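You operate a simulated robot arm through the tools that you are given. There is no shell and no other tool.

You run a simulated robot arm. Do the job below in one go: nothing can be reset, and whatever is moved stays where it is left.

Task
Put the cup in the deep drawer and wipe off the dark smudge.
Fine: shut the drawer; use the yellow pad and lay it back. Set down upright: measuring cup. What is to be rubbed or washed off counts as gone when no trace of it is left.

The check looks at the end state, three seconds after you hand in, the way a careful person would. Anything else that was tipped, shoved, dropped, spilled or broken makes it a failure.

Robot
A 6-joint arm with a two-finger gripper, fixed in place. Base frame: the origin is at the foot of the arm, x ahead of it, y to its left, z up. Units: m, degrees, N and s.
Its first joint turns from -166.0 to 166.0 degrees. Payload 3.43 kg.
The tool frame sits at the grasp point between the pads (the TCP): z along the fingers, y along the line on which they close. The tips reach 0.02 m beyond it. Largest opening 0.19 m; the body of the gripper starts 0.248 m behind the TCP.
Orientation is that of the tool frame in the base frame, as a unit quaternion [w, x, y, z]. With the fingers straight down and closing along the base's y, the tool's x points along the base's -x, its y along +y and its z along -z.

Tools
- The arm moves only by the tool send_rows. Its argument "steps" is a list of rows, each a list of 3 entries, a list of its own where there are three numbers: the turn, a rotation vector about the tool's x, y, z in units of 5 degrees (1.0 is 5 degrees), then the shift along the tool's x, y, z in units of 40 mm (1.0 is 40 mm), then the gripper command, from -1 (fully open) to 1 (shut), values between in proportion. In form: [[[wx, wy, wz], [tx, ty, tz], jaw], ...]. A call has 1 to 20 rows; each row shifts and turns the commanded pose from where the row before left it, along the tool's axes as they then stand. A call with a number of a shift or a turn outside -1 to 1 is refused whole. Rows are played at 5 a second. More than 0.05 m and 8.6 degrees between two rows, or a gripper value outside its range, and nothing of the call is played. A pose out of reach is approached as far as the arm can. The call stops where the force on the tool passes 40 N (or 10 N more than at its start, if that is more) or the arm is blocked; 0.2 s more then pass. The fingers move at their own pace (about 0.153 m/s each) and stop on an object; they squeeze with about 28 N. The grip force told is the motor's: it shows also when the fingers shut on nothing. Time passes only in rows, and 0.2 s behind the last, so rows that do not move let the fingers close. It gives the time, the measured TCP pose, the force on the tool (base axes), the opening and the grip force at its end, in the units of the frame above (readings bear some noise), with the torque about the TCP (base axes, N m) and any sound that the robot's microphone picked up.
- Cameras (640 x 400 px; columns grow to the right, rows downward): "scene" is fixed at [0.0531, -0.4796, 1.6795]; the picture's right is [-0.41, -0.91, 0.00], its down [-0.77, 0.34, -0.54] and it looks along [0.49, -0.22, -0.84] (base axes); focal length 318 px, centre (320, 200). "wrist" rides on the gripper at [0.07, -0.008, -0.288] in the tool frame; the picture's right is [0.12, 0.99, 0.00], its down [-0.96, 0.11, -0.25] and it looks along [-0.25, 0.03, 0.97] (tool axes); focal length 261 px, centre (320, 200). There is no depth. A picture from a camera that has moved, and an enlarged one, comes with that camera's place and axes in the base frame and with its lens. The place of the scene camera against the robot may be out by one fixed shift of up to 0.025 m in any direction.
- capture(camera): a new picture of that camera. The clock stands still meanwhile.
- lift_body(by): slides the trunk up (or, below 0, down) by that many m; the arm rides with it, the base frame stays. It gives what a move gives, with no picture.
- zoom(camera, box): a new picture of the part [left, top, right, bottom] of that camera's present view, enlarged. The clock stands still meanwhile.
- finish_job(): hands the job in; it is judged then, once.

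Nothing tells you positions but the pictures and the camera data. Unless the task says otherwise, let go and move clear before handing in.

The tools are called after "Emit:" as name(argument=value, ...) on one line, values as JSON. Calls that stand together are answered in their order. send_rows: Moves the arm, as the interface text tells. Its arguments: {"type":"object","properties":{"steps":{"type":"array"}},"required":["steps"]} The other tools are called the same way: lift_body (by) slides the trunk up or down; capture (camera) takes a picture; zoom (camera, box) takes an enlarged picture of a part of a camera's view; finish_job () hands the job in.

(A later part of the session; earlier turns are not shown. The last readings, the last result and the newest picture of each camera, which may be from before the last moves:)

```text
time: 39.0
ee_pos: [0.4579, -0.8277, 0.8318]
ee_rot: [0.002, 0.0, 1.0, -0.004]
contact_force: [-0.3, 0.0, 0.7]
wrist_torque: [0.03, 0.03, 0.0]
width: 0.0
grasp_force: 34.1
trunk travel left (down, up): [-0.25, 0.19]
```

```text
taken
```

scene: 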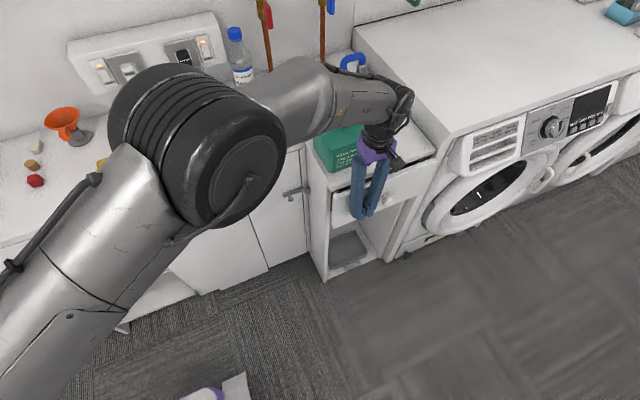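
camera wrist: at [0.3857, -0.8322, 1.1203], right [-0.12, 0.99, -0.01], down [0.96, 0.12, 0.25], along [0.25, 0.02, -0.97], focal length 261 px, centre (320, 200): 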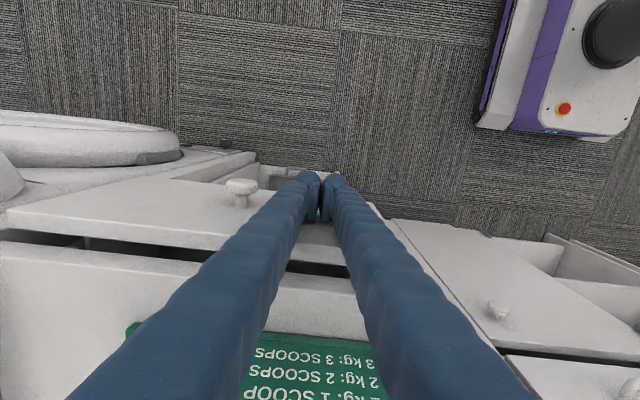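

A thin gap remains at the top of the panel. I'll keep pushing slowly until it stops.

Emit:
send_rows(steps=[[[0, 0, 0], [-0.1, 0, 0], 1], [[0, 0, 0], [-0.1, 0, 0], 1], [[0, 0, 0], [-0.1, 0, 0], 1], [[0, 0, 0], [-0.1, 0, 0], 1], [[0, 0, 0], [-0.1, 0, 0], 1], [[0, 0, 0], [-0.1, 0, 0], 1], [[0, 0, 0], [-0.1, 0, 0], 1], [[0, 0, 0], [-0.1, 0, 0], 1]])

Emit:
capture(camera="wrist")

Emit:
zoom(camera="scene", box=[280, 90, 480, 290])

```text
time: 40.8
ee_pos: [0.4905, -0.8272, 0.8312]
ee_rot: [0.002, 0.0, 1.0, -0.004]
contact_force: [0.2, 0.1, -0.3]
wrist_torque: [0.0, 0.0, 0.01]
width: 0.0
grasp_force: 34.3
trunk travel left (down, up): [-0.25, 0.19]
```

```text
taken
camera wrist: at [0.4178, -0.8317, 1.1201], right [-0.12, 0.99, -0.01], down [0.96, 0.12, 0.25], along [0.25, 0.02, -0.97], focal length 261 px, centre (320, 200)
```

wrist: 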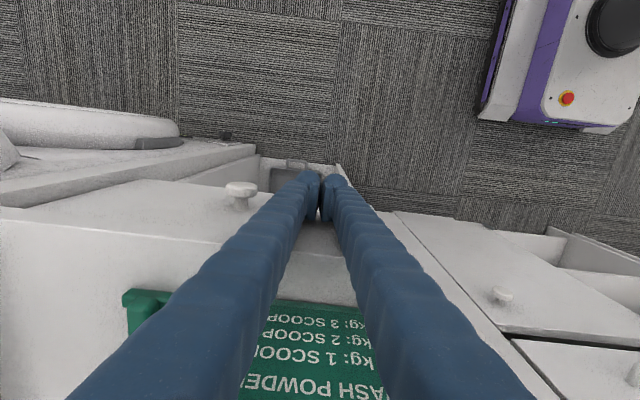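

```text
2.00 times, centred on (380, 190) of scene
camera zoom: at [0.0531, -0.4796, 1.6795], right [-0.41, -0.91, 0.0], down [-0.77, 0.34, -0.54], along [0.49, -0.22, -0.84], focal length 636 px, centre (200, 220)
```

zoom: 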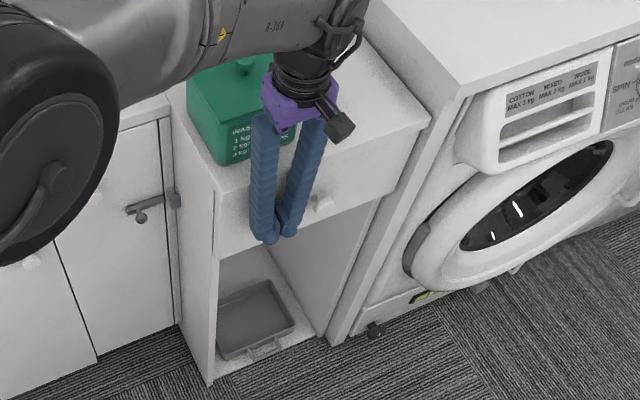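

The drawer is nearly flush with no stop felt yet. I'll nudge it forward in 2 mm rows.

Emit:
send_rows(steps=[[[0, 0, 0], [-0.06, 0, 0], 1], [[0, 0, 0], [-0.06, 0, 0], 1], [[0, 0, 0], [-0.06, 0, 0], 1], [[0, 0, 0], [-0.06, 0, 0], 1], [[0, 0, 0], [-0.06, 0, 0], 1], [[0, 0, 0], [-0.06, 0, 0], 1], [[0, 0, 0], [-0.06, 0, 0], 1], [[0, 0, 0], [-0.06, 0, 0], 1]])

Emit:
capture(camera="wrist")

Emit:
zoom(camera="scene", box=[280, 90, 480, 290])

```text
time: 41.9
ee_pos: [0.4923, -0.8265, 0.8313]
ee_rot: [-0.001, 0.0, 1.0, -0.001]
contact_force: [-11.8, 0.0, 3.7]
wrist_torque: [-0.11, -1.35, 0.27]
width: 0.0
grasp_force: 34.6
trunk travel left (down, up): [-0.25, 0.19]
stopped in row 5: the force on the tool passed its limit at 43 N (the readings are from after the stop); the commanded pose is now the measured one
```

```text
taken
camera wrist: at [0.4221, -0.8329, 1.1199], right [-0.12, 0.99, 0.0], down [0.96, 0.11, 0.25], along [0.24, 0.03, -0.97], focal length 261 px, centre (320, 200)
```

wrist: 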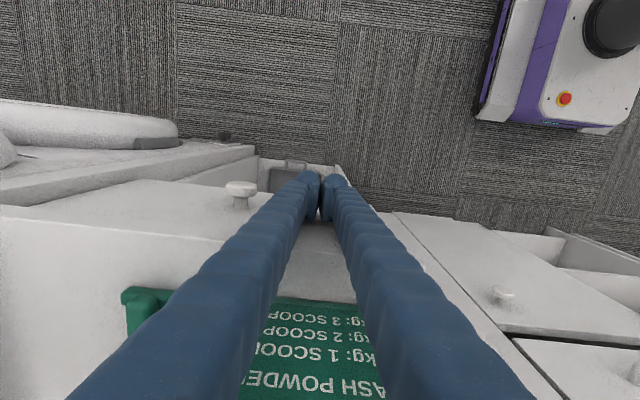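

```text
2.00 times, centred on (380, 190) of scene
camera zoom: at [0.0531, -0.4796, 1.6795], right [-0.41, -0.91, 0.0], down [-0.77, 0.34, -0.54], along [0.49, -0.22, -0.84], focal length 636 px, centre (200, 220)
```

zoom: 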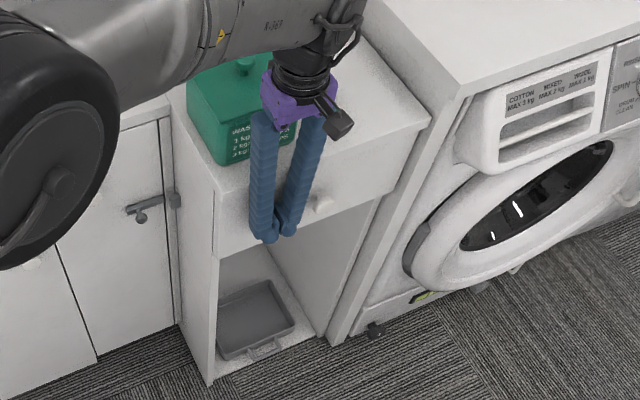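

The push met a firm stop, but the torque suggests the contact may be high up, at the counter edge. I'll back away and look at how the drawer sits.

Emit:
send_rows(steps=[[[0, 0, 0], [0.3, 0, 0], 1], [[0, 0, 0], [0.8, 0, 0], 1], [[0, 0, 0], [0.9, 0, 0], 1], [[0, 0, 0], [0.9, 0, 0], 1], [[0, 0, 0], [0.9, 0, 0], 1], [[0, 0, 0], [0.9, 0, 0], 1]])

Emit:
capture(camera="wrist")

Emit:
zoom(camera="scene", box=[280, 90, 480, 290])

```text
time: 43.3
ee_pos: [0.3061, -0.8254, 0.8324]
ee_rot: [0.0, 0.001, 1.0, -0.002]
contact_force: [-1.2, -0.2, 0.5]
wrist_torque: [0.07, -0.05, 0.02]
width: 0.0
grasp_force: 34.0
trunk travel left (down, up): [-0.25, 0.19]
```

```text
taken
camera wrist: at [0.2358, -0.8326, 1.1209], right [-0.12, 0.99, 0.0], down [0.96, 0.12, 0.25], along [0.25, 0.03, -0.97], focal length 261 px, centre (320, 200)
```

wrist: 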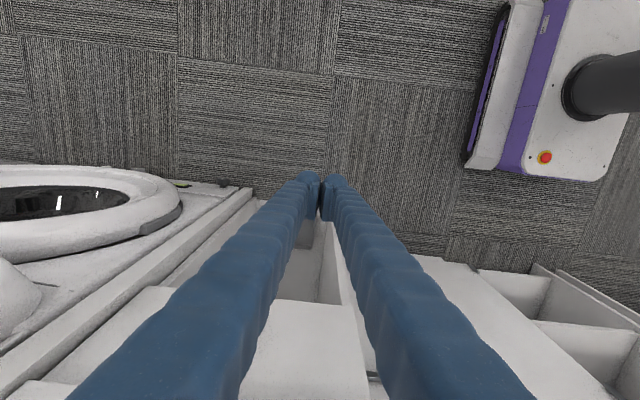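

```text
2.00 times, centred on (380, 190) of scene
camera zoom: at [0.0531, -0.4796, 1.6795], right [-0.41, -0.91, 0.0], down [-0.77, 0.34, -0.54], along [0.49, -0.22, -0.84], focal length 636 px, centre (200, 220)
```

zoom: 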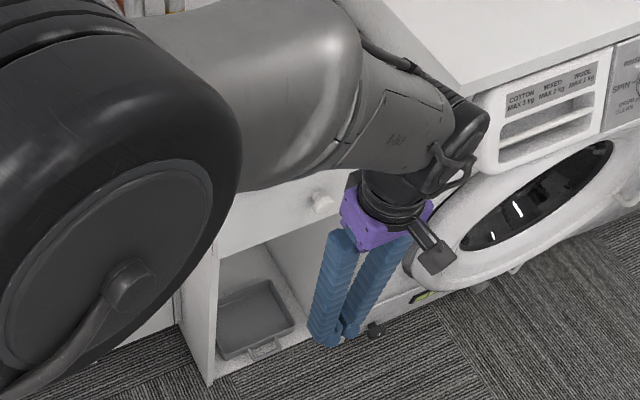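

The arm blocks the scene view here. I'll raise it and move to the left over the counter, which also takes me toward the yellow pad.

Emit:
lift_body(by=0.1)

Emit:
send_rows(steps=[[[0, 0, 0], [0, 0, -0.9], 1], [[0, 0, 0], [0, 0, -0.9], 1], [[0, 0, 0], [0, 0, -0.9], 1], [[0, 0, 0], [0, 0.5, -0.9], 1], [[0, 0, 0], [0, 0.9, -0.6], 1], [[0, 0, 0], [-0.2, 0.9, 0], 0.5], [[0, 0, 0], [-0.3, 0.9, 0], 0], [[0, 0, 0], [-0.5, 0.9, 0], -0.4], [[0, 0, 0], [-0.5, 0.9, 0], -0.4], [[0, 0, 0], [-0.5, 0.9, 0], -0.4], [[0, 0, 0], [-0.5, 0.9, 0], -0.4], [[0, 0, 0], [-0.5, 0.9, 0], -0.4], [[0, 0, 0], [-0.5, 0.9, 0], -0.4], [[0, 0, 0], [-0.5, 0.9, 0], -0.4], [[0, 0, 0], [-0.5, 0.9, 0], -0.4], [[0, 0, 0], [-0.5, 0.9, 0], -0.4], [[0, 0, 0], [-0.5, 0.9, 0], -0.4], [[0, 0, 0], [-0.5, 0.9, 0], -0.4], [[0, 0, 0], [-0.5, 0.9, 0], -0.4], [[0, 0, 0], [-0.5, 0.9, 0], -0.4]])

Emit:
capture(camera="wrist")

Emit:
capture(camera="scene")

Emit:
zoom(camera="scene", box=[280, 90, 480, 290])

```text
time: 44.7
ee_pos: [0.3069, -0.8262, 0.9314]
ee_rot: [0.001, 0.001, 1.0, 0.0]
contact_force: [0.2, -1.1, -0.4]
wrist_torque: [0.0, 0.05, -0.02]
width: 0.0001
grasp_force: 34.3
trunk travel left (down, up): [-0.35, 0.09]
```

```text
time: 48.9
ee_pos: [0.5906, -0.2298, 1.0977]
ee_rot: [-0.001, 0.001, 1.0, -0.002]
contact_force: [-0.1, -0.2, -0.1]
wrist_torque: [-0.06, 0.07, 0.01]
width: 0.1329
grasp_force: 0.1
trunk travel left (down, up): [-0.35, 0.09]
```

```text
taken
camera wrist: at [0.5186, -0.2352, 1.3868], right [-0.12, 0.99, 0.0], down [0.96, 0.12, 0.25], along [0.24, 0.03, -0.97], focal length 261 px, centre (320, 200)
```

wrist: 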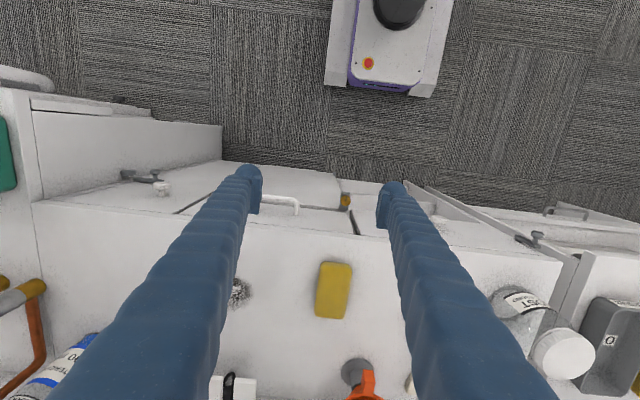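

```text
taken
```

scene: 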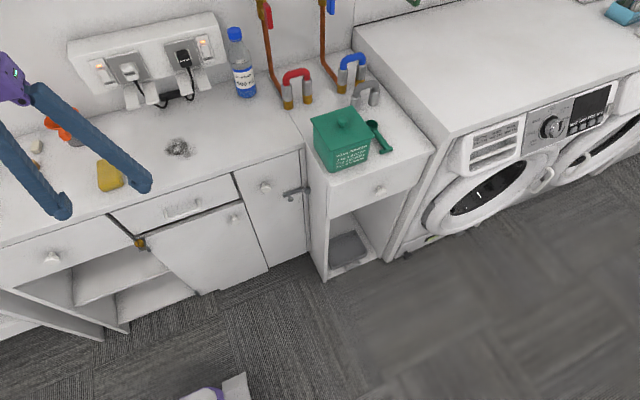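

```text
2.00 times, centred on (380, 190) of scene
camera zoom: at [0.0531, -0.4796, 1.6795], right [-0.41, -0.91, 0.0], down [-0.77, 0.34, -0.54], along [0.49, -0.22, -0.84], focal length 636 px, centre (200, 220)
```

zoom: 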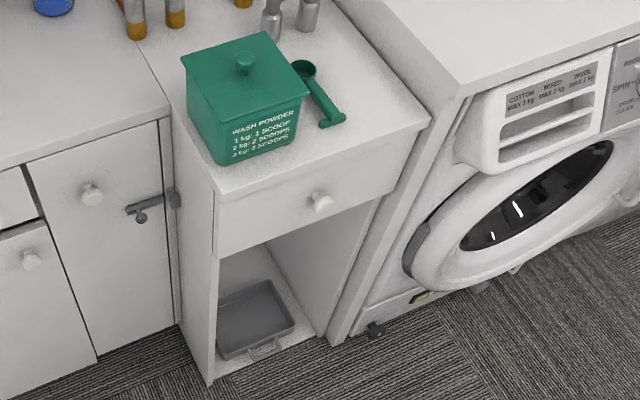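

The drawer looks shut. I'll check its edge closely, and check the wipe area from here.

Emit:
zoom(camera="scene", box=[320, 150, 440, 230])

Emit:
zoom(camera="wrist", box=[200, 230, 400, 380])

Emit:
zoom(camera="scene", box=[140, 120, 220, 180])

```text
5.00 times, centred on (380, 190) of scene
camera zoom: at [0.0531, -0.4796, 1.6795], right [-0.41, -0.91, 0.0], down [-0.77, 0.34, -0.54], along [0.49, -0.22, -0.84], focal length 1589 px, centre (20, 250)
```

zoom: 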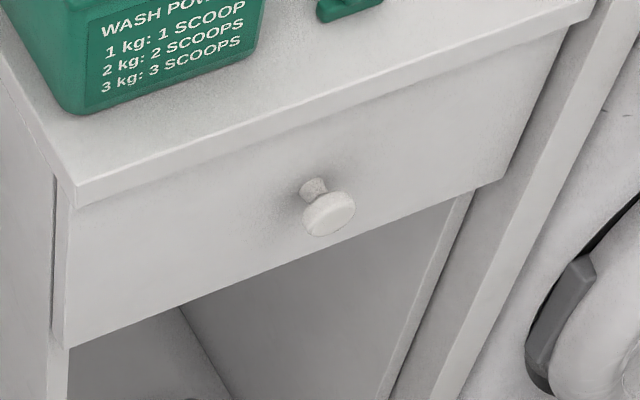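

```text
2.67 times, centred on (300, 305) of wrist
camera zoom: at [0.5186, -0.2352, 1.3868], right [-0.12, 0.99, 0.0], down [0.96, 0.12, 0.25], along [0.24, 0.03, -0.97], focal length 695 px, centre (373, -80)
```

zoom: 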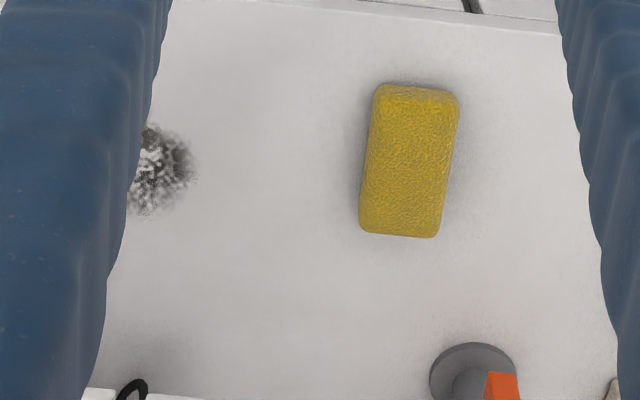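

```text
6.67 times, centred on (180, 150) of scene
camera zoom: at [0.0531, -0.4796, 1.6795], right [-0.41, -0.91, 0.0], down [-0.77, 0.34, -0.54], along [0.49, -0.22, -0.84], focal length 2119 px, centre (1253, 533)
```

zoom: 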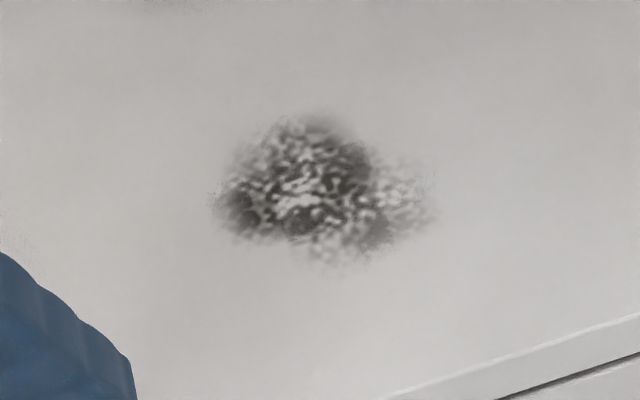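

The drawer front sits about flush with the counter lip, and I'll give it a lower push later to be sure. Next is the yellow pad at about (0.797, -0.177), which lies along x, so I'll hover over it.

Emit:
send_rows(steps=[[[0, 0, 0], [-0.86, 0.22, 0.2], -0.2], [[0, 0, 0], [-0.86, 0.22, 0.2], -0.2], [[0, 0, 0], [-0.86, 0.22, 0.2], -0.2], [[0, 0, 0], [-0.86, 0.22, 0.2], -0.2], [[0, 0, 0], [-0.86, 0.22, 0.2], -0.2], [[0, 0, 0], [-0.86, 0.22, 0.2], -0.2], [[0, 0, 0], [0, 0, 0], -0.2]])

Emit:
capture(camera="wrist")

Emit:
zoom(camera="scene", box=[0, 70, 240, 220])

```text
time: 50.5
ee_pos: [0.7945, -0.1775, 1.0513]
ee_rot: [0.0, 0.0, 1.0, -0.002]
contact_force: [-1.0, -0.8, -0.3]
wrist_torque: [-0.05, -0.01, 0.02]
width: 0.1141
grasp_force: 0.1
trunk travel left (down, up): [-0.35, 0.09]
```

```text
taken
camera wrist: at [0.7231, -0.184, 1.3391], right [-0.12, 0.99, 0.0], down [0.96, 0.11, 0.25], along [0.25, 0.03, -0.97], focal length 261 px, centre (320, 200)
```

wrist: 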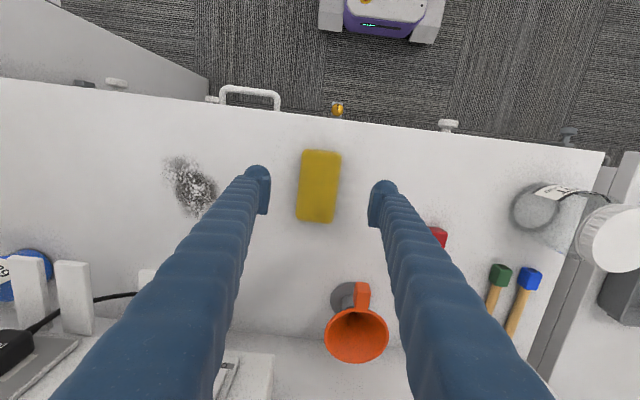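

```text
2.67 times, centred on (120, 145) of scene
camera zoom: at [0.0531, -0.4796, 1.6795], right [-0.41, -0.91, 0.0], down [-0.77, 0.34, -0.54], along [0.49, -0.22, -0.84], focal length 848 px, centre (853, 347)
```

zoom: 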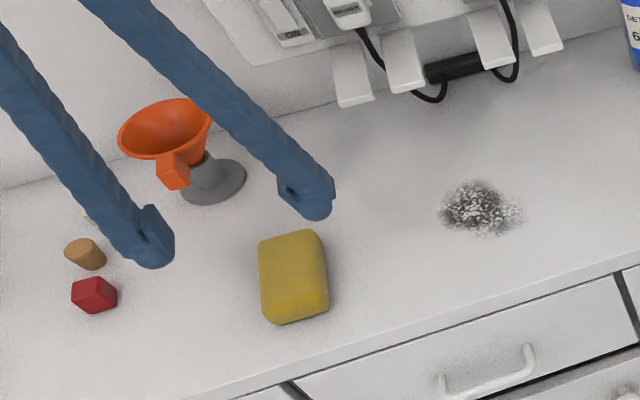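

The pad is centred between the fingers. I'll lower around it, stopping about 1 cm above the counter, and grip.

Emit:
send_rows(steps=[[[0, 0, 0], [-0.1, 0, 0.5], -0.2], [[0, 0, 0], [0, 0, 0.5], -0.2], [[0, 0, 0], [0, 0, 0.5], -0.2], [[0, 0, 0], [0, 0, 0.3], -0.2], [[0, 0, 0], [0, 0, 0.2], -0.2], [[0, 0, 0], [0, 0, 0.15], -0.2], [[0, 0, 0], [0, 0, 0], -0.2]])

Emit:
zoom(camera="scene", box=[60, 110, 180, 210])

Emit:
zoom(camera="wrist", box=[220, 120, 420, 270])

```text
time: 52.1
ee_pos: [0.7993, -0.1785, 0.9629]
ee_rot: [-0.001, 0.001, 1.0, -0.002]
contact_force: [-0.6, 1.0, -0.2]
wrist_torque: [0.01, -0.01, -0.01]
width: 0.1141
grasp_force: 0.0
trunk travel left (down, up): [-0.35, 0.09]
```

```text
4.00 times, centred on (120, 160) of scene
camera zoom: at [0.0531, -0.4796, 1.6795], right [-0.41, -0.91, 0.0], down [-0.77, 0.34, -0.54], along [0.49, -0.22, -0.84], focal length 1272 px, centre (1120, 360)
```

zoom: 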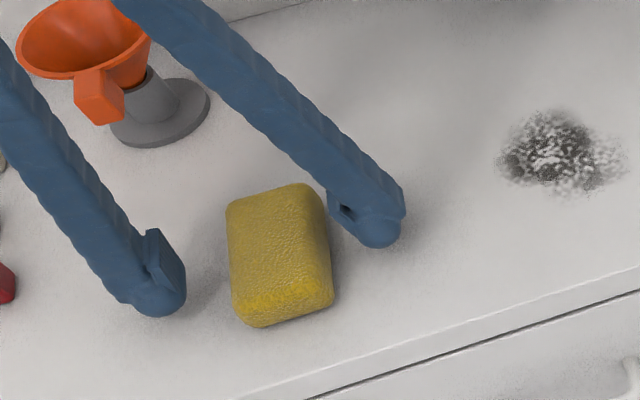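

```text
2.67 times, centred on (320, 195) of wrist
camera zoom: at [0.728, -0.1844, 1.2522], right [-0.12, 0.99, 0.0], down [0.96, 0.11, 0.25], along [0.24, 0.03, -0.97], focal length 695 px, centre (320, 213)
```

zoom: 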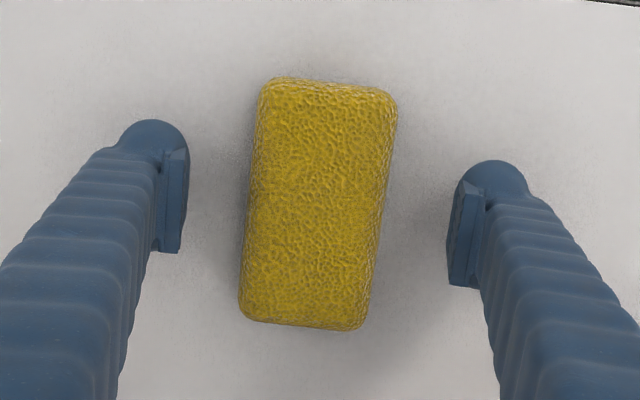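

The pad sits between the finger pads with the tips clear of the counter. I'll close on it now.

Emit:
send_rows(steps=[[[0, 0, 0], [0, 0, 0], 0.1], [[0, 0, 0], [0, 0, 0], 0.3], [[0, 0, 0], [0, 0, 0], 0.42], [[0, 0, 0], [0, 0, 0], 0.6], [[0, 0, 0], [0, 0, 0], 1], [[0, 0, 0], [0, 0, 0], 1]])

Emit:
zoom(camera="wrist", box=[220, 120, 420, 270])

```text
time: 53.5
ee_pos: [0.7987, -0.178, 0.9636]
ee_rot: [-0.001, 0.001, 1.0, -0.002]
contact_force: [0.8, 0.3, 0.3]
wrist_torque: [-0.02, 0.01, -0.02]
width: 0.0585
grasp_force: 27.8
trunk travel left (down, up): [-0.35, 0.09]
```

```text
2.67 times, centred on (320, 195) of wrist
camera zoom: at [0.728, -0.1844, 1.2523], right [-0.12, 0.99, 0.0], down [0.96, 0.11, 0.25], along [0.24, 0.03, -0.97], focal length 695 px, centre (320, 213)
```

zoom: 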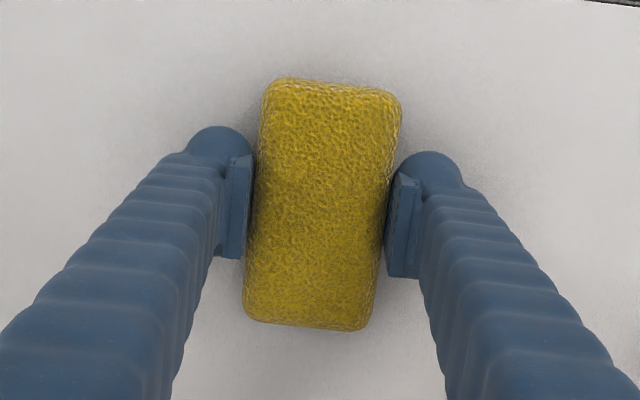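

The pad is held at 58 mm wide. I'll lift it, carry it beside the smudge to (0.83, -0.28), and lower until it just touches.

Emit:
send_rows(steps=[[[0, 0, 0], [0, 0, -0.4], 1], [[0, 0, 0], [0, 0, -0.5], 1], [[0, 0, 0], [-0.4, -0.8, 0], 1], [[0, 0, 0], [-0.4, -0.8, 0], 1], [[0, 0, 0], [0, -0.8, 0], 1], [[0, 0, 0], [0, 0, 0.5], 1], [[0, 0, 0], [0, 0, 0.25], 1], [[0, 0, 0], [0, 0, 0.1], 1], [[0, 0, 0], [0, 0, 0], 1]])

Emit:
capture(camera="wrist")

```text
time: 55.5
ee_pos: [0.8313, -0.2733, 0.9661]
ee_rot: [0.0, 0.001, 1.0, -0.001]
contact_force: [0.4, 1.5, -0.1]
wrist_torque: [0.0, -0.01, -0.01]
width: 0.0585
grasp_force: 27.8
trunk travel left (down, up): [-0.35, 0.09]
```

```text
taken
camera wrist: at [0.7594, -0.28, 1.2552], right [-0.12, 0.99, 0.0], down [0.96, 0.12, 0.25], along [0.24, 0.03, -0.97], focal length 261 px, centre (320, 200)
```

wrist: 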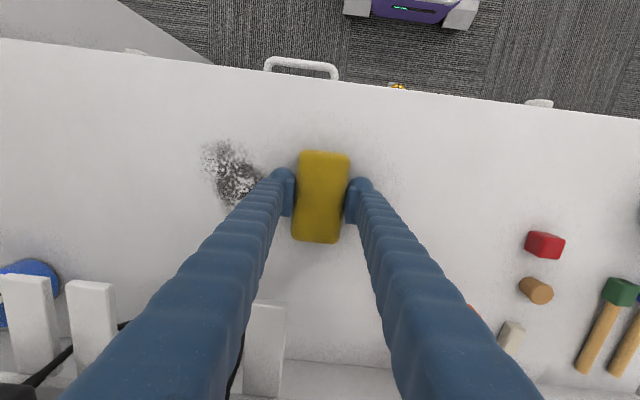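

The pad is just above the counter beside the smudge. I'll lower it in millimetre rows until there's a light contact force.

Emit:
send_rows(steps=[[[0, 0, 0], [0, 0, 0.04], 1], [[0, 0, 0], [0, 0, 0.04], 1], [[0, 0, 0], [0, 0, 0], 1]])

Emit:
send_rows(steps=[[[0, 0, 0], [0, 0, 0.04], 1], [[0, 0, 0], [0, 0, 0], 1]])

```text
time: 56.3
ee_pos: [0.8316, -0.2742, 0.9626]
ee_rot: [0.0, 0.002, 1.0, -0.002]
contact_force: [-1.9, 0.7, 6.8]
wrist_torque: [-0.17, 0.1, -0.05]
width: 0.0585
grasp_force: 27.9
trunk travel left (down, up): [-0.35, 0.09]
```

```text
time: 56.9
ee_pos: [0.8296, -0.275, 0.9632]
ee_rot: [0.001, 0.001, 1.0, -0.002]
contact_force: [-0.6, 0.5, 19.4]
wrist_torque: [0.01, 0.08, 0.02]
width: 0.0587
grasp_force: 28.3
trunk travel left (down, up): [-0.35, 0.09]
```

Contact is about 19 N. I'll sweep the pad across the smudge toward -y.

Emit:
send_rows(steps=[[[0, 0, 0], [0, -0.3, 0], 1], [[0, 0, 0], [0, -0.4, 0], 1], [[0, 0, 0], [0, -0.4, 0], 1], [[0, 0, 0], [0, -0.4, 0], 1], [[0, 0, 0], [0, -0.4, 0], 1], [[0, 0, 0], [0, -0.4, 0], 1], [[0, 0, 0], [0, -0.4, 0], 1], [[0, 0, 0], [0, -0.4, 0], 1], [[0, 0, 0], [0, -0.4, 0], 1], [[0, 0, 0], [0, -0.4, 0], 1], [[0, 0, 0], [0, -0.4, 0], 1], [[0, 0, 0], [0, -0.4, 0], 1]])

Emit:
capture(camera="wrist")

Emit:
zoom(camera="scene", box=[100, 80, 280, 200])

```text
time: 59.5
ee_pos: [0.8297, -0.4616, 0.9624]
ee_rot: [0.0, 0.001, 1.0, -0.002]
contact_force: [0.6, 4.1, 13.5]
wrist_torque: [0.05, -0.01, -0.13]
width: 0.0586
grasp_force: 27.9
trunk travel left (down, up): [-0.35, 0.09]
```

```text
taken
camera wrist: at [0.7589, -0.4674, 1.2514], right [-0.12, 0.99, 0.0], down [0.96, 0.12, 0.25], along [0.25, 0.03, -0.97], focal length 261 px, centre (320, 200)
```

wrist: 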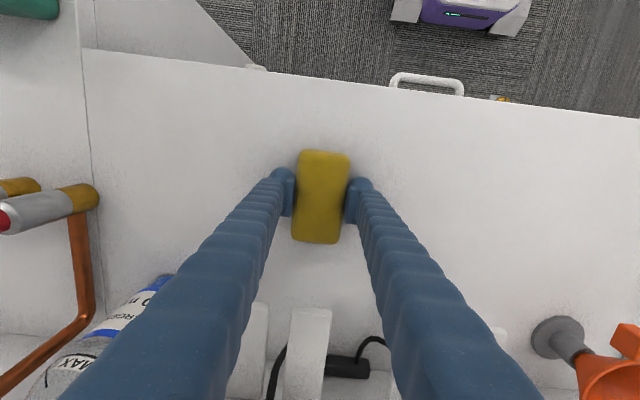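

```text
3.33 times, centred on (190, 140) of scene
camera zoom: at [0.0531, -0.4796, 1.6795], right [-0.41, -0.91, 0.0], down [-0.77, 0.34, -0.54], along [0.49, -0.22, -0.84], focal length 1060 px, centre (753, 400)
```

zoom: 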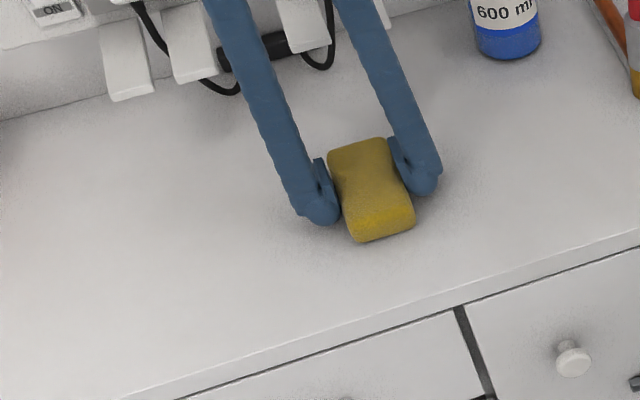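

Nearly everything came off in one pass. I'll sweep back at a slightly larger x, then once more at a smaller x, to catch any faint edges.

Emit:
send_rows(steps=[[[0, 0, 0], [-0.3, 0, 0], 1], [[0, 0, 0], [-0.3, 0.1, 0], 1], [[0, 0, 0], [0, 0.45, 0], 1], [[0, 0, 0], [0, 0.45, 0], 1], [[0, 0, 0], [0, 0.45, 0], 1], [[0, 0, 0], [0, 0.45, 0], 1], [[0, 0, 0], [0, 0.45, 0], 1], [[0, 0, 0], [0, 0.45, 0], 1], [[0, 0, 0], [0, 0.45, 0], 1], [[0, 0, 0], [0, 0.45, 0], 1], [[0, 0, 0], [0, 0.45, 0], 1]])

Emit:
send_rows(steps=[[[0, 0, 0], [0.45, 0, 0], 1], [[0, 0, 0], [0.45, 0, 0], 1], [[0, 0, 0], [0.35, 0, 0], 1], [[0, 0, 0], [0, -0.45, 0], 1], [[0, 0, 0], [0, -0.45, 0], 1], [[0, 0, 0], [0, -0.45, 0], 1], [[0, 0, 0], [0, -0.45, 0], 1], [[0, 0, 0], [0, -0.45, 0], 1], [[0, 0, 0], [0, -0.45, 0], 1], [[0, 0, 0], [0, -0.45, 0], 1], [[0, 0, 0], [0, -0.45, 0], 1], [[0, 0, 0], [0, -0.45, 0], 1], [[0, 0, 0], [0, -0.2, 0], 1]])

Emit:
zoom(camera="scene", box=[100, 80, 280, 200])

Emit:
capture(camera="wrist")

```text
time: 61.9
ee_pos: [0.8542, -0.2951, 0.9628]
ee_rot: [0.0, 0.001, 1.0, -0.001]
contact_force: [-1.2, -5.6, 20.1]
wrist_torque: [-0.11, 0.03, 0.08]
width: 0.0585
grasp_force: 27.8
trunk travel left (down, up): [-0.35, 0.09]
```

```text
time: 64.7
ee_pos: [0.804, -0.4649, 0.9625]
ee_rot: [-0.002, 0.0, 1.0, -0.002]
contact_force: [-0.4, 3.6, 6.9]
wrist_torque: [0.02, -0.03, 0.05]
width: 0.0584
grasp_force: 28.2
trunk travel left (down, up): [-0.35, 0.09]
```

```text
3.33 times, centred on (190, 140) of scene
camera zoom: at [0.0531, -0.4796, 1.6795], right [-0.41, -0.91, 0.0], down [-0.77, 0.34, -0.54], along [0.49, -0.22, -0.84], focal length 1060 px, centre (753, 400)
```

zoom: 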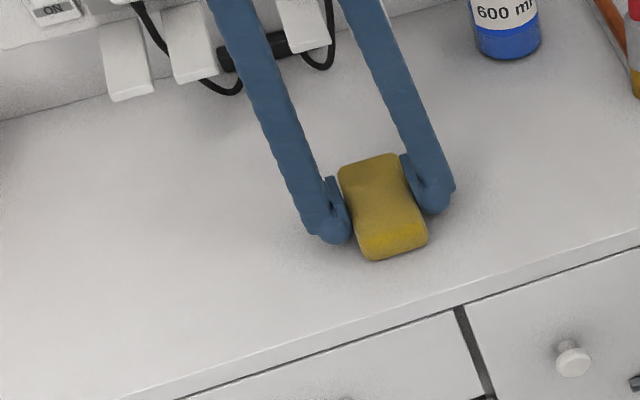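

```text
taken
camera wrist: at [0.7334, -0.4724, 1.2509], right [-0.12, 0.99, 0.0], down [0.96, 0.12, 0.25], along [0.24, 0.03, -0.97], focal length 261 px, centre (320, 200)
```

wrist: 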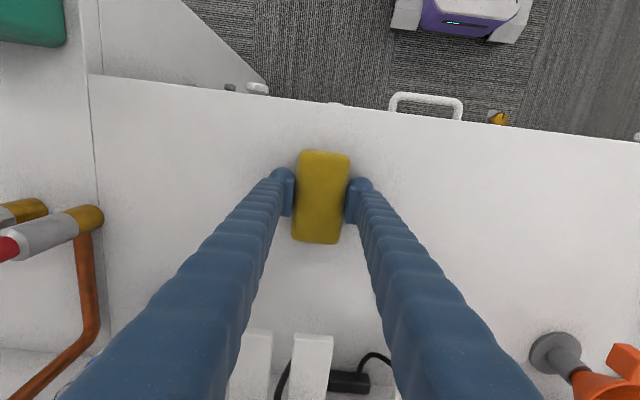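

The counter looks clean. I'll lift the pad, carry it back over its old place at (0.799, -0.178), and inspect the wiped area on the way.

Emit:
send_rows(steps=[[[0, 0, 0], [0, 0, -0.3], 1], [[0, 0, 0], [0, 0, -0.7], 1], [[0, 0, 0], [0, 0.5, -0.2], 1], [[0, 0, 0], [0, 0.9, 0], 1], [[0, 0, 0], [0, 0.9, 0], 1], [[0, 0, 0], [0, 0.9, 0], 1], [[0, 0, 0], [0, 0.9, 0], 1], [[0, 0, 0], [0, 0.9, 0], 1], [[0, 0, 0], [0, 0.9, 0], 1], [[0, 0, 0], [0.13, 0.9, 0], 1], [[0, 0, 0], [0, 0.35, 0], 1], [[0, 0, 0], [0, 0, 0], 1]])

Emit:
capture(camera="wrist")

Emit:
zoom(camera="wrist", box=[120, 110, 280, 230])

Emit:
zoom(camera="scene", box=[120, 100, 240, 200])

```text
time: 67.3
ee_pos: [0.7984, -0.1801, 1.0102]
ee_rot: [-0.002, 0.0, 1.0, -0.001]
contact_force: [-0.4, -0.4, -0.3]
wrist_torque: [0.02, 0.04, 0.01]
width: 0.0583
grasp_force: 28.0
trunk travel left (down, up): [-0.35, 0.09]
```

```text
taken
camera wrist: at [0.7283, -0.1866, 1.2984], right [-0.12, 0.99, 0.0], down [0.96, 0.11, 0.25], along [0.24, 0.03, -0.97], focal length 261 px, centre (320, 200)
```

wrist: 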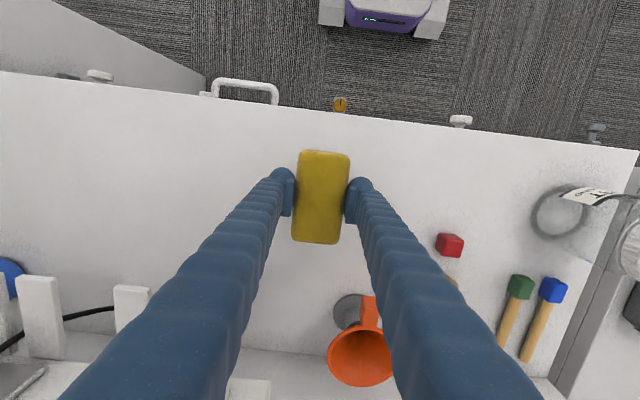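

```text
3.33 times, centred on (200, 170) of wrist
camera zoom: at [0.7283, -0.1866, 1.2984], right [-0.12, 0.99, 0.0], down [0.96, 0.11, 0.25], along [0.24, 0.03, -0.97], focal length 869 px, centre (720, 300)
```

zoom: 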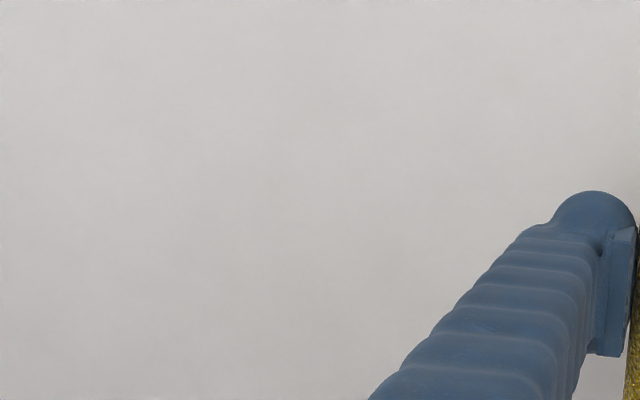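

```text
4.00 times, centred on (180, 150) of scene
camera zoom: at [0.0531, -0.4796, 1.6795], right [-0.41, -0.91, 0.0], down [-0.77, 0.34, -0.54], along [0.49, -0.22, -0.84], focal length 1272 px, centre (880, 400)
```

zoom: 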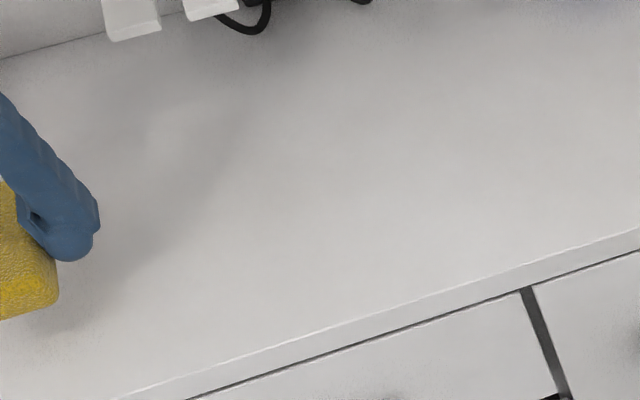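

The counter is clean, with no trace of the smudge. I'll lower the pad back onto its place.

Emit:
send_rows(steps=[[[0, 0, 0], [0, 0.05, 0.4], 1], [[0, 0, 0], [0, 0, 0.35], 1], [[0, 0, 0], [0, 0, 0.2], 1], [[0, 0, 0], [0, 0, 0.08], 1], [[0, 0, 0], [0, 0, 0.05], 1], [[0, 0, 0], [0, 0, 0.05], 1], [[0, 0, 0], [0, 0, 0], 1]])

```text
time: 68.9
ee_pos: [0.7988, -0.1773, 0.9639]
ee_rot: [-0.001, 0.001, 1.0, -0.002]
contact_force: [-0.5, -0.4, 0.1]
wrist_torque: [-0.01, 0.04, 0.01]
width: 0.0584
grasp_force: 28.3
trunk travel left (down, up): [-0.35, 0.09]
```

Emit:
send_rows(steps=[[[0, 0, 0], [0, 0, 0.03], 1], [[0, 0, 0], [0, 0, 0], 1]])

```text
time: 69.5
ee_pos: [0.7988, -0.1785, 0.9631]
ee_rot: [-0.001, 0.001, 1.0, -0.002]
contact_force: [-0.6, -0.8, -0.6]
wrist_torque: [0.02, -0.01, 0.0]
width: 0.0583
grasp_force: 28.7
trunk travel left (down, up): [-0.35, 0.09]
```

The pad is within a millimetre of the counter at its old spot. I'll let go slowly and rise straight up.

Emit:
send_rows(steps=[[[0, 0, 0], [0, 0, 0.02], 1], [[0, 0, 0], [0, 0, 0], 0.3], [[0, 0, 0], [0, 0, 0], 0.1], [[0, 0, 0], [0, 0, 0], -0.1], [[0, 0, 0], [0, 0, 0], -0.2], [[0, 0, 0], [0, 0, -0.3], -0.2], [[0, 0, 0], [0, 0, -0.8], -0.2], [[0, 0, 0], [0, 0, -0.8], -0.2], [[0, 0, 0], [0, 0, -0.8], -0.2], [[0, 0, 0], [0, 0, -0.8], -0.2]])

Emit:
capture(camera="wrist")

Emit:
zoom(camera="scene", box=[0, 70, 240, 220])

```text
time: 71.7
ee_pos: [0.7984, -0.177, 1.1026]
ee_rot: [-0.001, 0.001, 1.0, -0.002]
contact_force: [-0.1, -0.8, 0.0]
wrist_torque: [-0.01, -0.08, 0.0]
width: 0.1139
grasp_force: 0.1
trunk travel left (down, up): [-0.35, 0.09]
```

```text
taken
camera wrist: at [0.7286, -0.1844, 1.3915], right [-0.12, 0.99, 0.0], down [0.96, 0.11, 0.25], along [0.24, 0.03, -0.97], focal length 261 px, centre (320, 200)
```

wrist: 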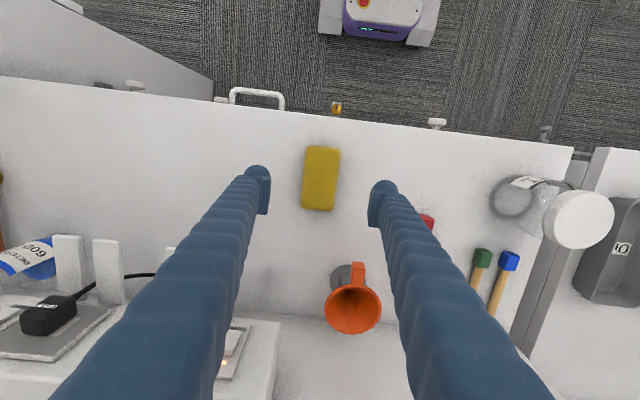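

```text
2.67 times, centred on (120, 145) of scene
camera zoom: at [0.0531, -0.4796, 1.6795], right [-0.41, -0.91, 0.0], down [-0.77, 0.34, -0.54], along [0.49, -0.22, -0.84], focal length 848 px, centre (853, 347)
```

zoom: 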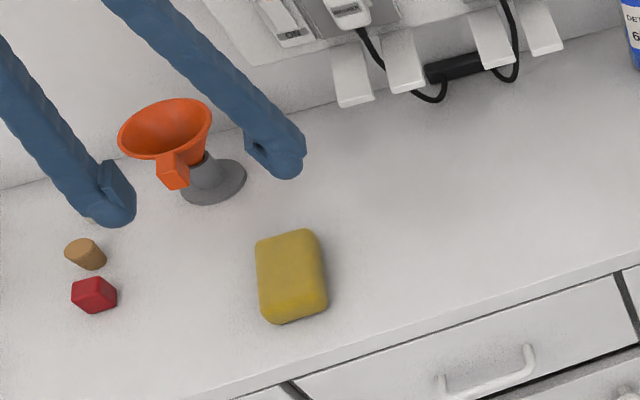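

The pad is back where it lay, and nothing else was disturbed. Now I'll close the fingers and return in front of the drawer for a tilted push below the counter lip, to be sure it is fully shut.

Emit:
send_rows(steps=[[[0, 0, 0], [0.9, -0.2, 0], -0.2], [[0, 0, 0], [0.9, -0.2, 0], -0.2], [[0, 0, 0], [0.9, -0.2, 0], 0.2], [[0, 0, 0], [0.9, -0.2, 0], 0.6], [[0, 0, 0], [0.9, -0.2, 0], 1], [[0, 0, 0], [0.5, -0.9, 0], 1], [[0, 0, 0], [0.5, -0.9, 0], 1], [[0, 0, 0], [0.5, -0.9, 0], 1], [[0, 0, 0], [0.5, -0.9, 0], 1], [[0, 0, 0], [0.5, -0.9, 0], 1], [[0, 0, 0], [0.5, -0.9, 0], 1], [[0, 0, 0], [0.5, -0.9, 0], 1], [[0, 0, 0], [0.5, -0.9, 0], 1], [[0, 0, 0], [0.5, -0.9, 0], 1], [[0, 0, 0], [0.5, -0.9, 0], 1], [[0, 0, 0], [0.4, -0.9, 0], 1], [[0, 0, 0], [0.4, -0.9, 0], 1], [[0, 0, 0], [0.4, -0.9, 0], 1], [[0, 0, 0], [0.4, -0.9, 0], 1], [[0, 0, 0], [0.4, -0.9, 0], 1]])

Emit:
send_rows(steps=[[[0, -1, 0], [0, -0.6, 0], 1], [[0, -1, 0], [0, -0.6, 0], 1], [[0, -1, 0], [0, -0.4, 0], 1], [[0, -1, 0], [0, 0, 0], 1], [[0, -1, 0], [0, 0, 0], 1], [[0, 0, 0], [0, 0, 0], 1]])

Emit:
capture(camera="wrist")

Emit:
capture(camera="scene")

```text
time: 75.9
ee_pos: [0.3391, -0.7572, 1.1042]
ee_rot: [-0.001, 0.001, 1.0, -0.001]
contact_force: [0.0, 0.1, -0.2]
wrist_torque: [0.07, 0.04, 0.0]
width: 0.0003
grasp_force: 28.5
trunk travel left (down, up): [-0.35, 0.09]
```

```text
time: 77.3
ee_pos: [0.3382, -0.8225, 1.1033]
ee_rot: [0.217, 0.001, 0.976, -0.001]
contact_force: [-1.3, -0.3, 0.5]
wrist_torque: [0.03, 0.01, 0.04]
width: 0.0
grasp_force: 27.8
trunk travel left (down, up): [-0.35, 0.09]
```

```text
taken
camera wrist: at [0.1526, -0.8278, 1.3358], right [-0.11, 0.99, -0.05], down [0.77, 0.12, 0.63], along [0.63, 0.03, -0.77], focal length 261 px, centre (320, 200)
```

wrist: 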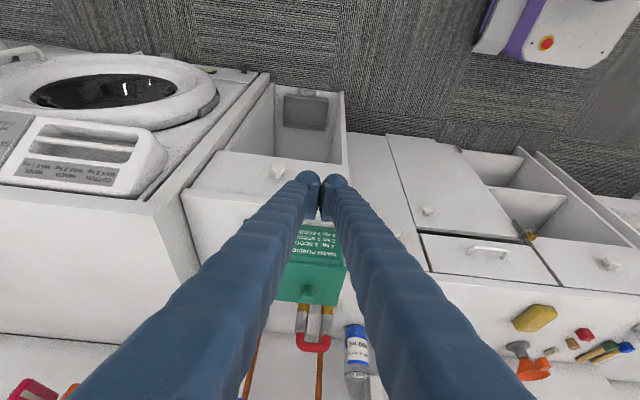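

```text
taken
```

scene: 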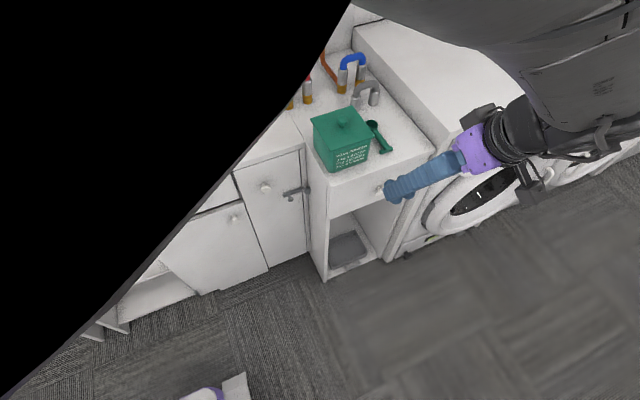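

The drawer looks closed from this angle too. I'll lower the trunk and then push gently with just the fingertips, below the lip.

Emit:
zoom(camera="wrist", box=[170, 70, 370, 220])

Emit:
lift_body(by=-0.2)

Emit:
send_rows(steps=[[[0, 0, 0], [0.33, 0, 0.7], 1], [[0, 0, 0], [0.33, 0, 0.7], 1], [[0, 0, 0], [0.33, 0, 0.7], 1], [[0, 0, 0], [0, 0, 0], 1]])

Emit:
capture(camera="wrist")

```text
2.67 times, centred on (270, 145) of wrist
camera zoom: at [0.1526, -0.8278, 1.3358], right [-0.11, 0.99, -0.05], down [0.77, 0.12, 0.63], along [0.63, 0.03, -0.77], focal length 695 px, centre (453, 347)
```

zoom: 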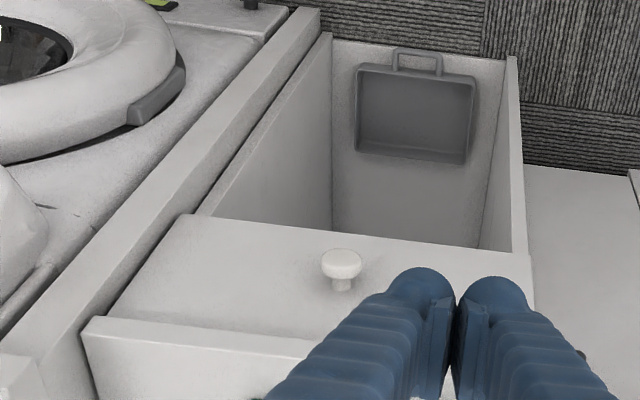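

```text
time: 79.4
ee_pos: [0.3374, -0.8207, 0.9042]
ee_rot: [0.216, 0.0, 0.976, -0.002]
contact_force: [-0.9, -0.9, -0.2]
wrist_torque: [-0.02, 0.02, -0.01]
width: 0.0
grasp_force: 27.9
trunk travel left (down, up): [-0.15, 0.29]
```

```text
time: 80.4
ee_pos: [0.336, -0.8219, 0.8096]
ee_rot: [0.216, 0.0, 0.976, -0.002]
contact_force: [-0.3, 0.5, 0.2]
wrist_torque: [0.02, -0.02, 0.01]
width: 0.0
grasp_force: 28.5
trunk travel left (down, up): [-0.15, 0.29]
```

```text
taken
camera wrist: at [0.1507, -0.8292, 1.0431], right [-0.11, 0.99, -0.05], down [0.77, 0.12, 0.63], along [0.63, 0.03, -0.77], focal length 261 px, centre (320, 200)
```

wrist: 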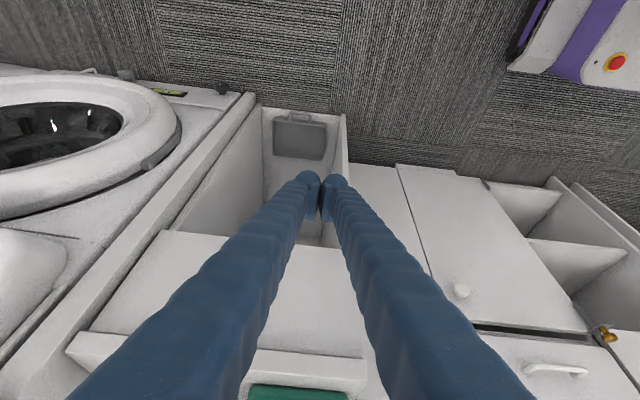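

I'm clear in front of the panel. I'll close most of the gap, then creep until contact.

Emit:
send_rows(steps=[[[0, 0, 0], [-0.54, 0, 0.254], 1], [[0, 0, 0], [-0.54, 0, 0.254], 1], [[0, 0, 0], [-0.54, 0, 0.254], 1], [[0, 0, 0], [-0.54, 0, 0.254], 1], [[0, 0, 0], [-0.36, 0, 0.17], 1], [[0, 0, 0], [-0.09, 0, 0.042], 1], [[0, 0, 0], [-0.09, 0, 0.042], 1], [[0, 0, 0], [-0.09, 0, 0.042], 1], [[0, 0, 0], [-0.09, 0, 0.042], 1], [[0, 0, 0], [-0.06, 0, 0.028], 1], [[0, 0, 0], [-0.06, 0, 0.028], 1], [[0, 0, 0], [-0.06, 0, 0.028], 1], [[0, 0, 0], [-0.06, 0, 0.028], 1], [[0, 0, 0], [-0.06, 0, 0.028], 1], [[0, 0, 0], [-0.06, 0, 0.028], 1], [[0, 0, 0], [-0.06, 0, 0.028], 1], [[0, 0, 0], [-0.06, 0, 0.028], 1], [[0, 0, 0], [-0.06, 0, 0.028], 1]])

Emit:
capture(camera="wrist")

```text
time: 84.2
ee_pos: [0.4889, -0.8218, 0.8108]
ee_rot: [0.216, 0.0, 0.976, -0.001]
contact_force: [-0.1, -1.2, 0.2]
wrist_torque: [0.01, 0.02, -0.03]
width: 0.0
grasp_force: 28.1
trunk travel left (down, up): [-0.15, 0.29]
```

```text
taken
camera wrist: at [0.3027, -0.828, 1.0429], right [-0.11, 0.99, -0.05], down [0.77, 0.12, 0.63], along [0.63, 0.03, -0.77], focal length 261 px, centre (320, 200)
```

wrist: 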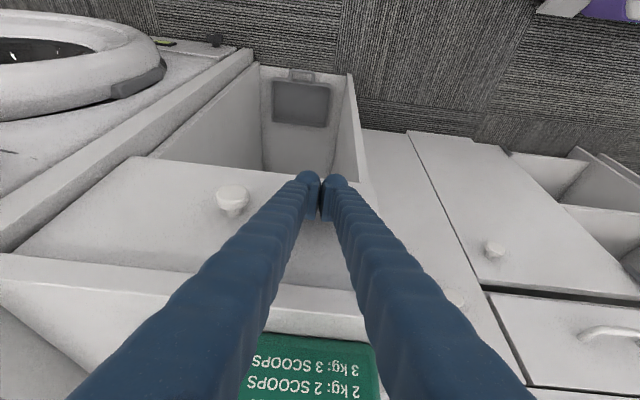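

Still no contact, so I'll keep creeping.

Emit:
send_rows(steps=[[[0, 0, 0], [-0.05, 0, 0.023], 1], [[0, 0, 0], [-0.05, 0, 0.023], 1], [[0, 0, 0], [-0.05, 0, 0.023], 1], [[0, 0, 0], [-0.05, 0, 0.023], 1], [[0, 0, 0], [-0.05, 0, 0.023], 1], [[0, 0, 0], [-0.05, 0, 0.023], 1], [[0, 0, 0], [-0.05, 0, 0.023], 1], [[0, 0, 0], [-0.05, 0, 0.023], 1], [[0, 0, 0], [-0.05, 0, 0.023], 1], [[0, 0, 0], [-0.05, 0, 0.023], 1], [[0, 0, 0], [-0.05, 0, 0.023], 1], [[0, 0, 0], [-0.05, 0, 0.023], 1]])

Emit:
capture(camera="wrist")

```text
time: 85.5
ee_pos: [0.4939, -0.822, 0.8097]
ee_rot: [0.214, 0.002, 0.977, -0.001]
contact_force: [-11.2, -0.5, 1.0]
wrist_torque: [-0.19, -0.03, 0.02]
width: 0.006
grasp_force: 34.4
trunk travel left (down, up): [-0.15, 0.29]
stopped in row 6: the force on the tool passed its limit at 44 N (the readings are from after the stop); the commanded pose is now the measured one
```

```text
taken
camera wrist: at [0.3086, -0.8287, 1.0427], right [-0.11, 0.99, -0.05], down [0.77, 0.12, 0.63], along [0.63, 0.03, -0.78], focal length 261 px, centre (320, 200)
```

wrist: 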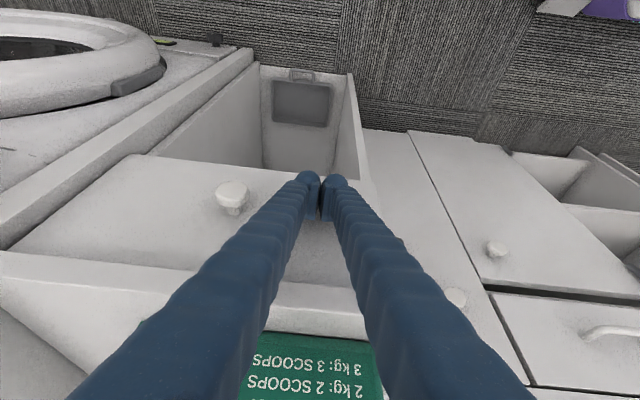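

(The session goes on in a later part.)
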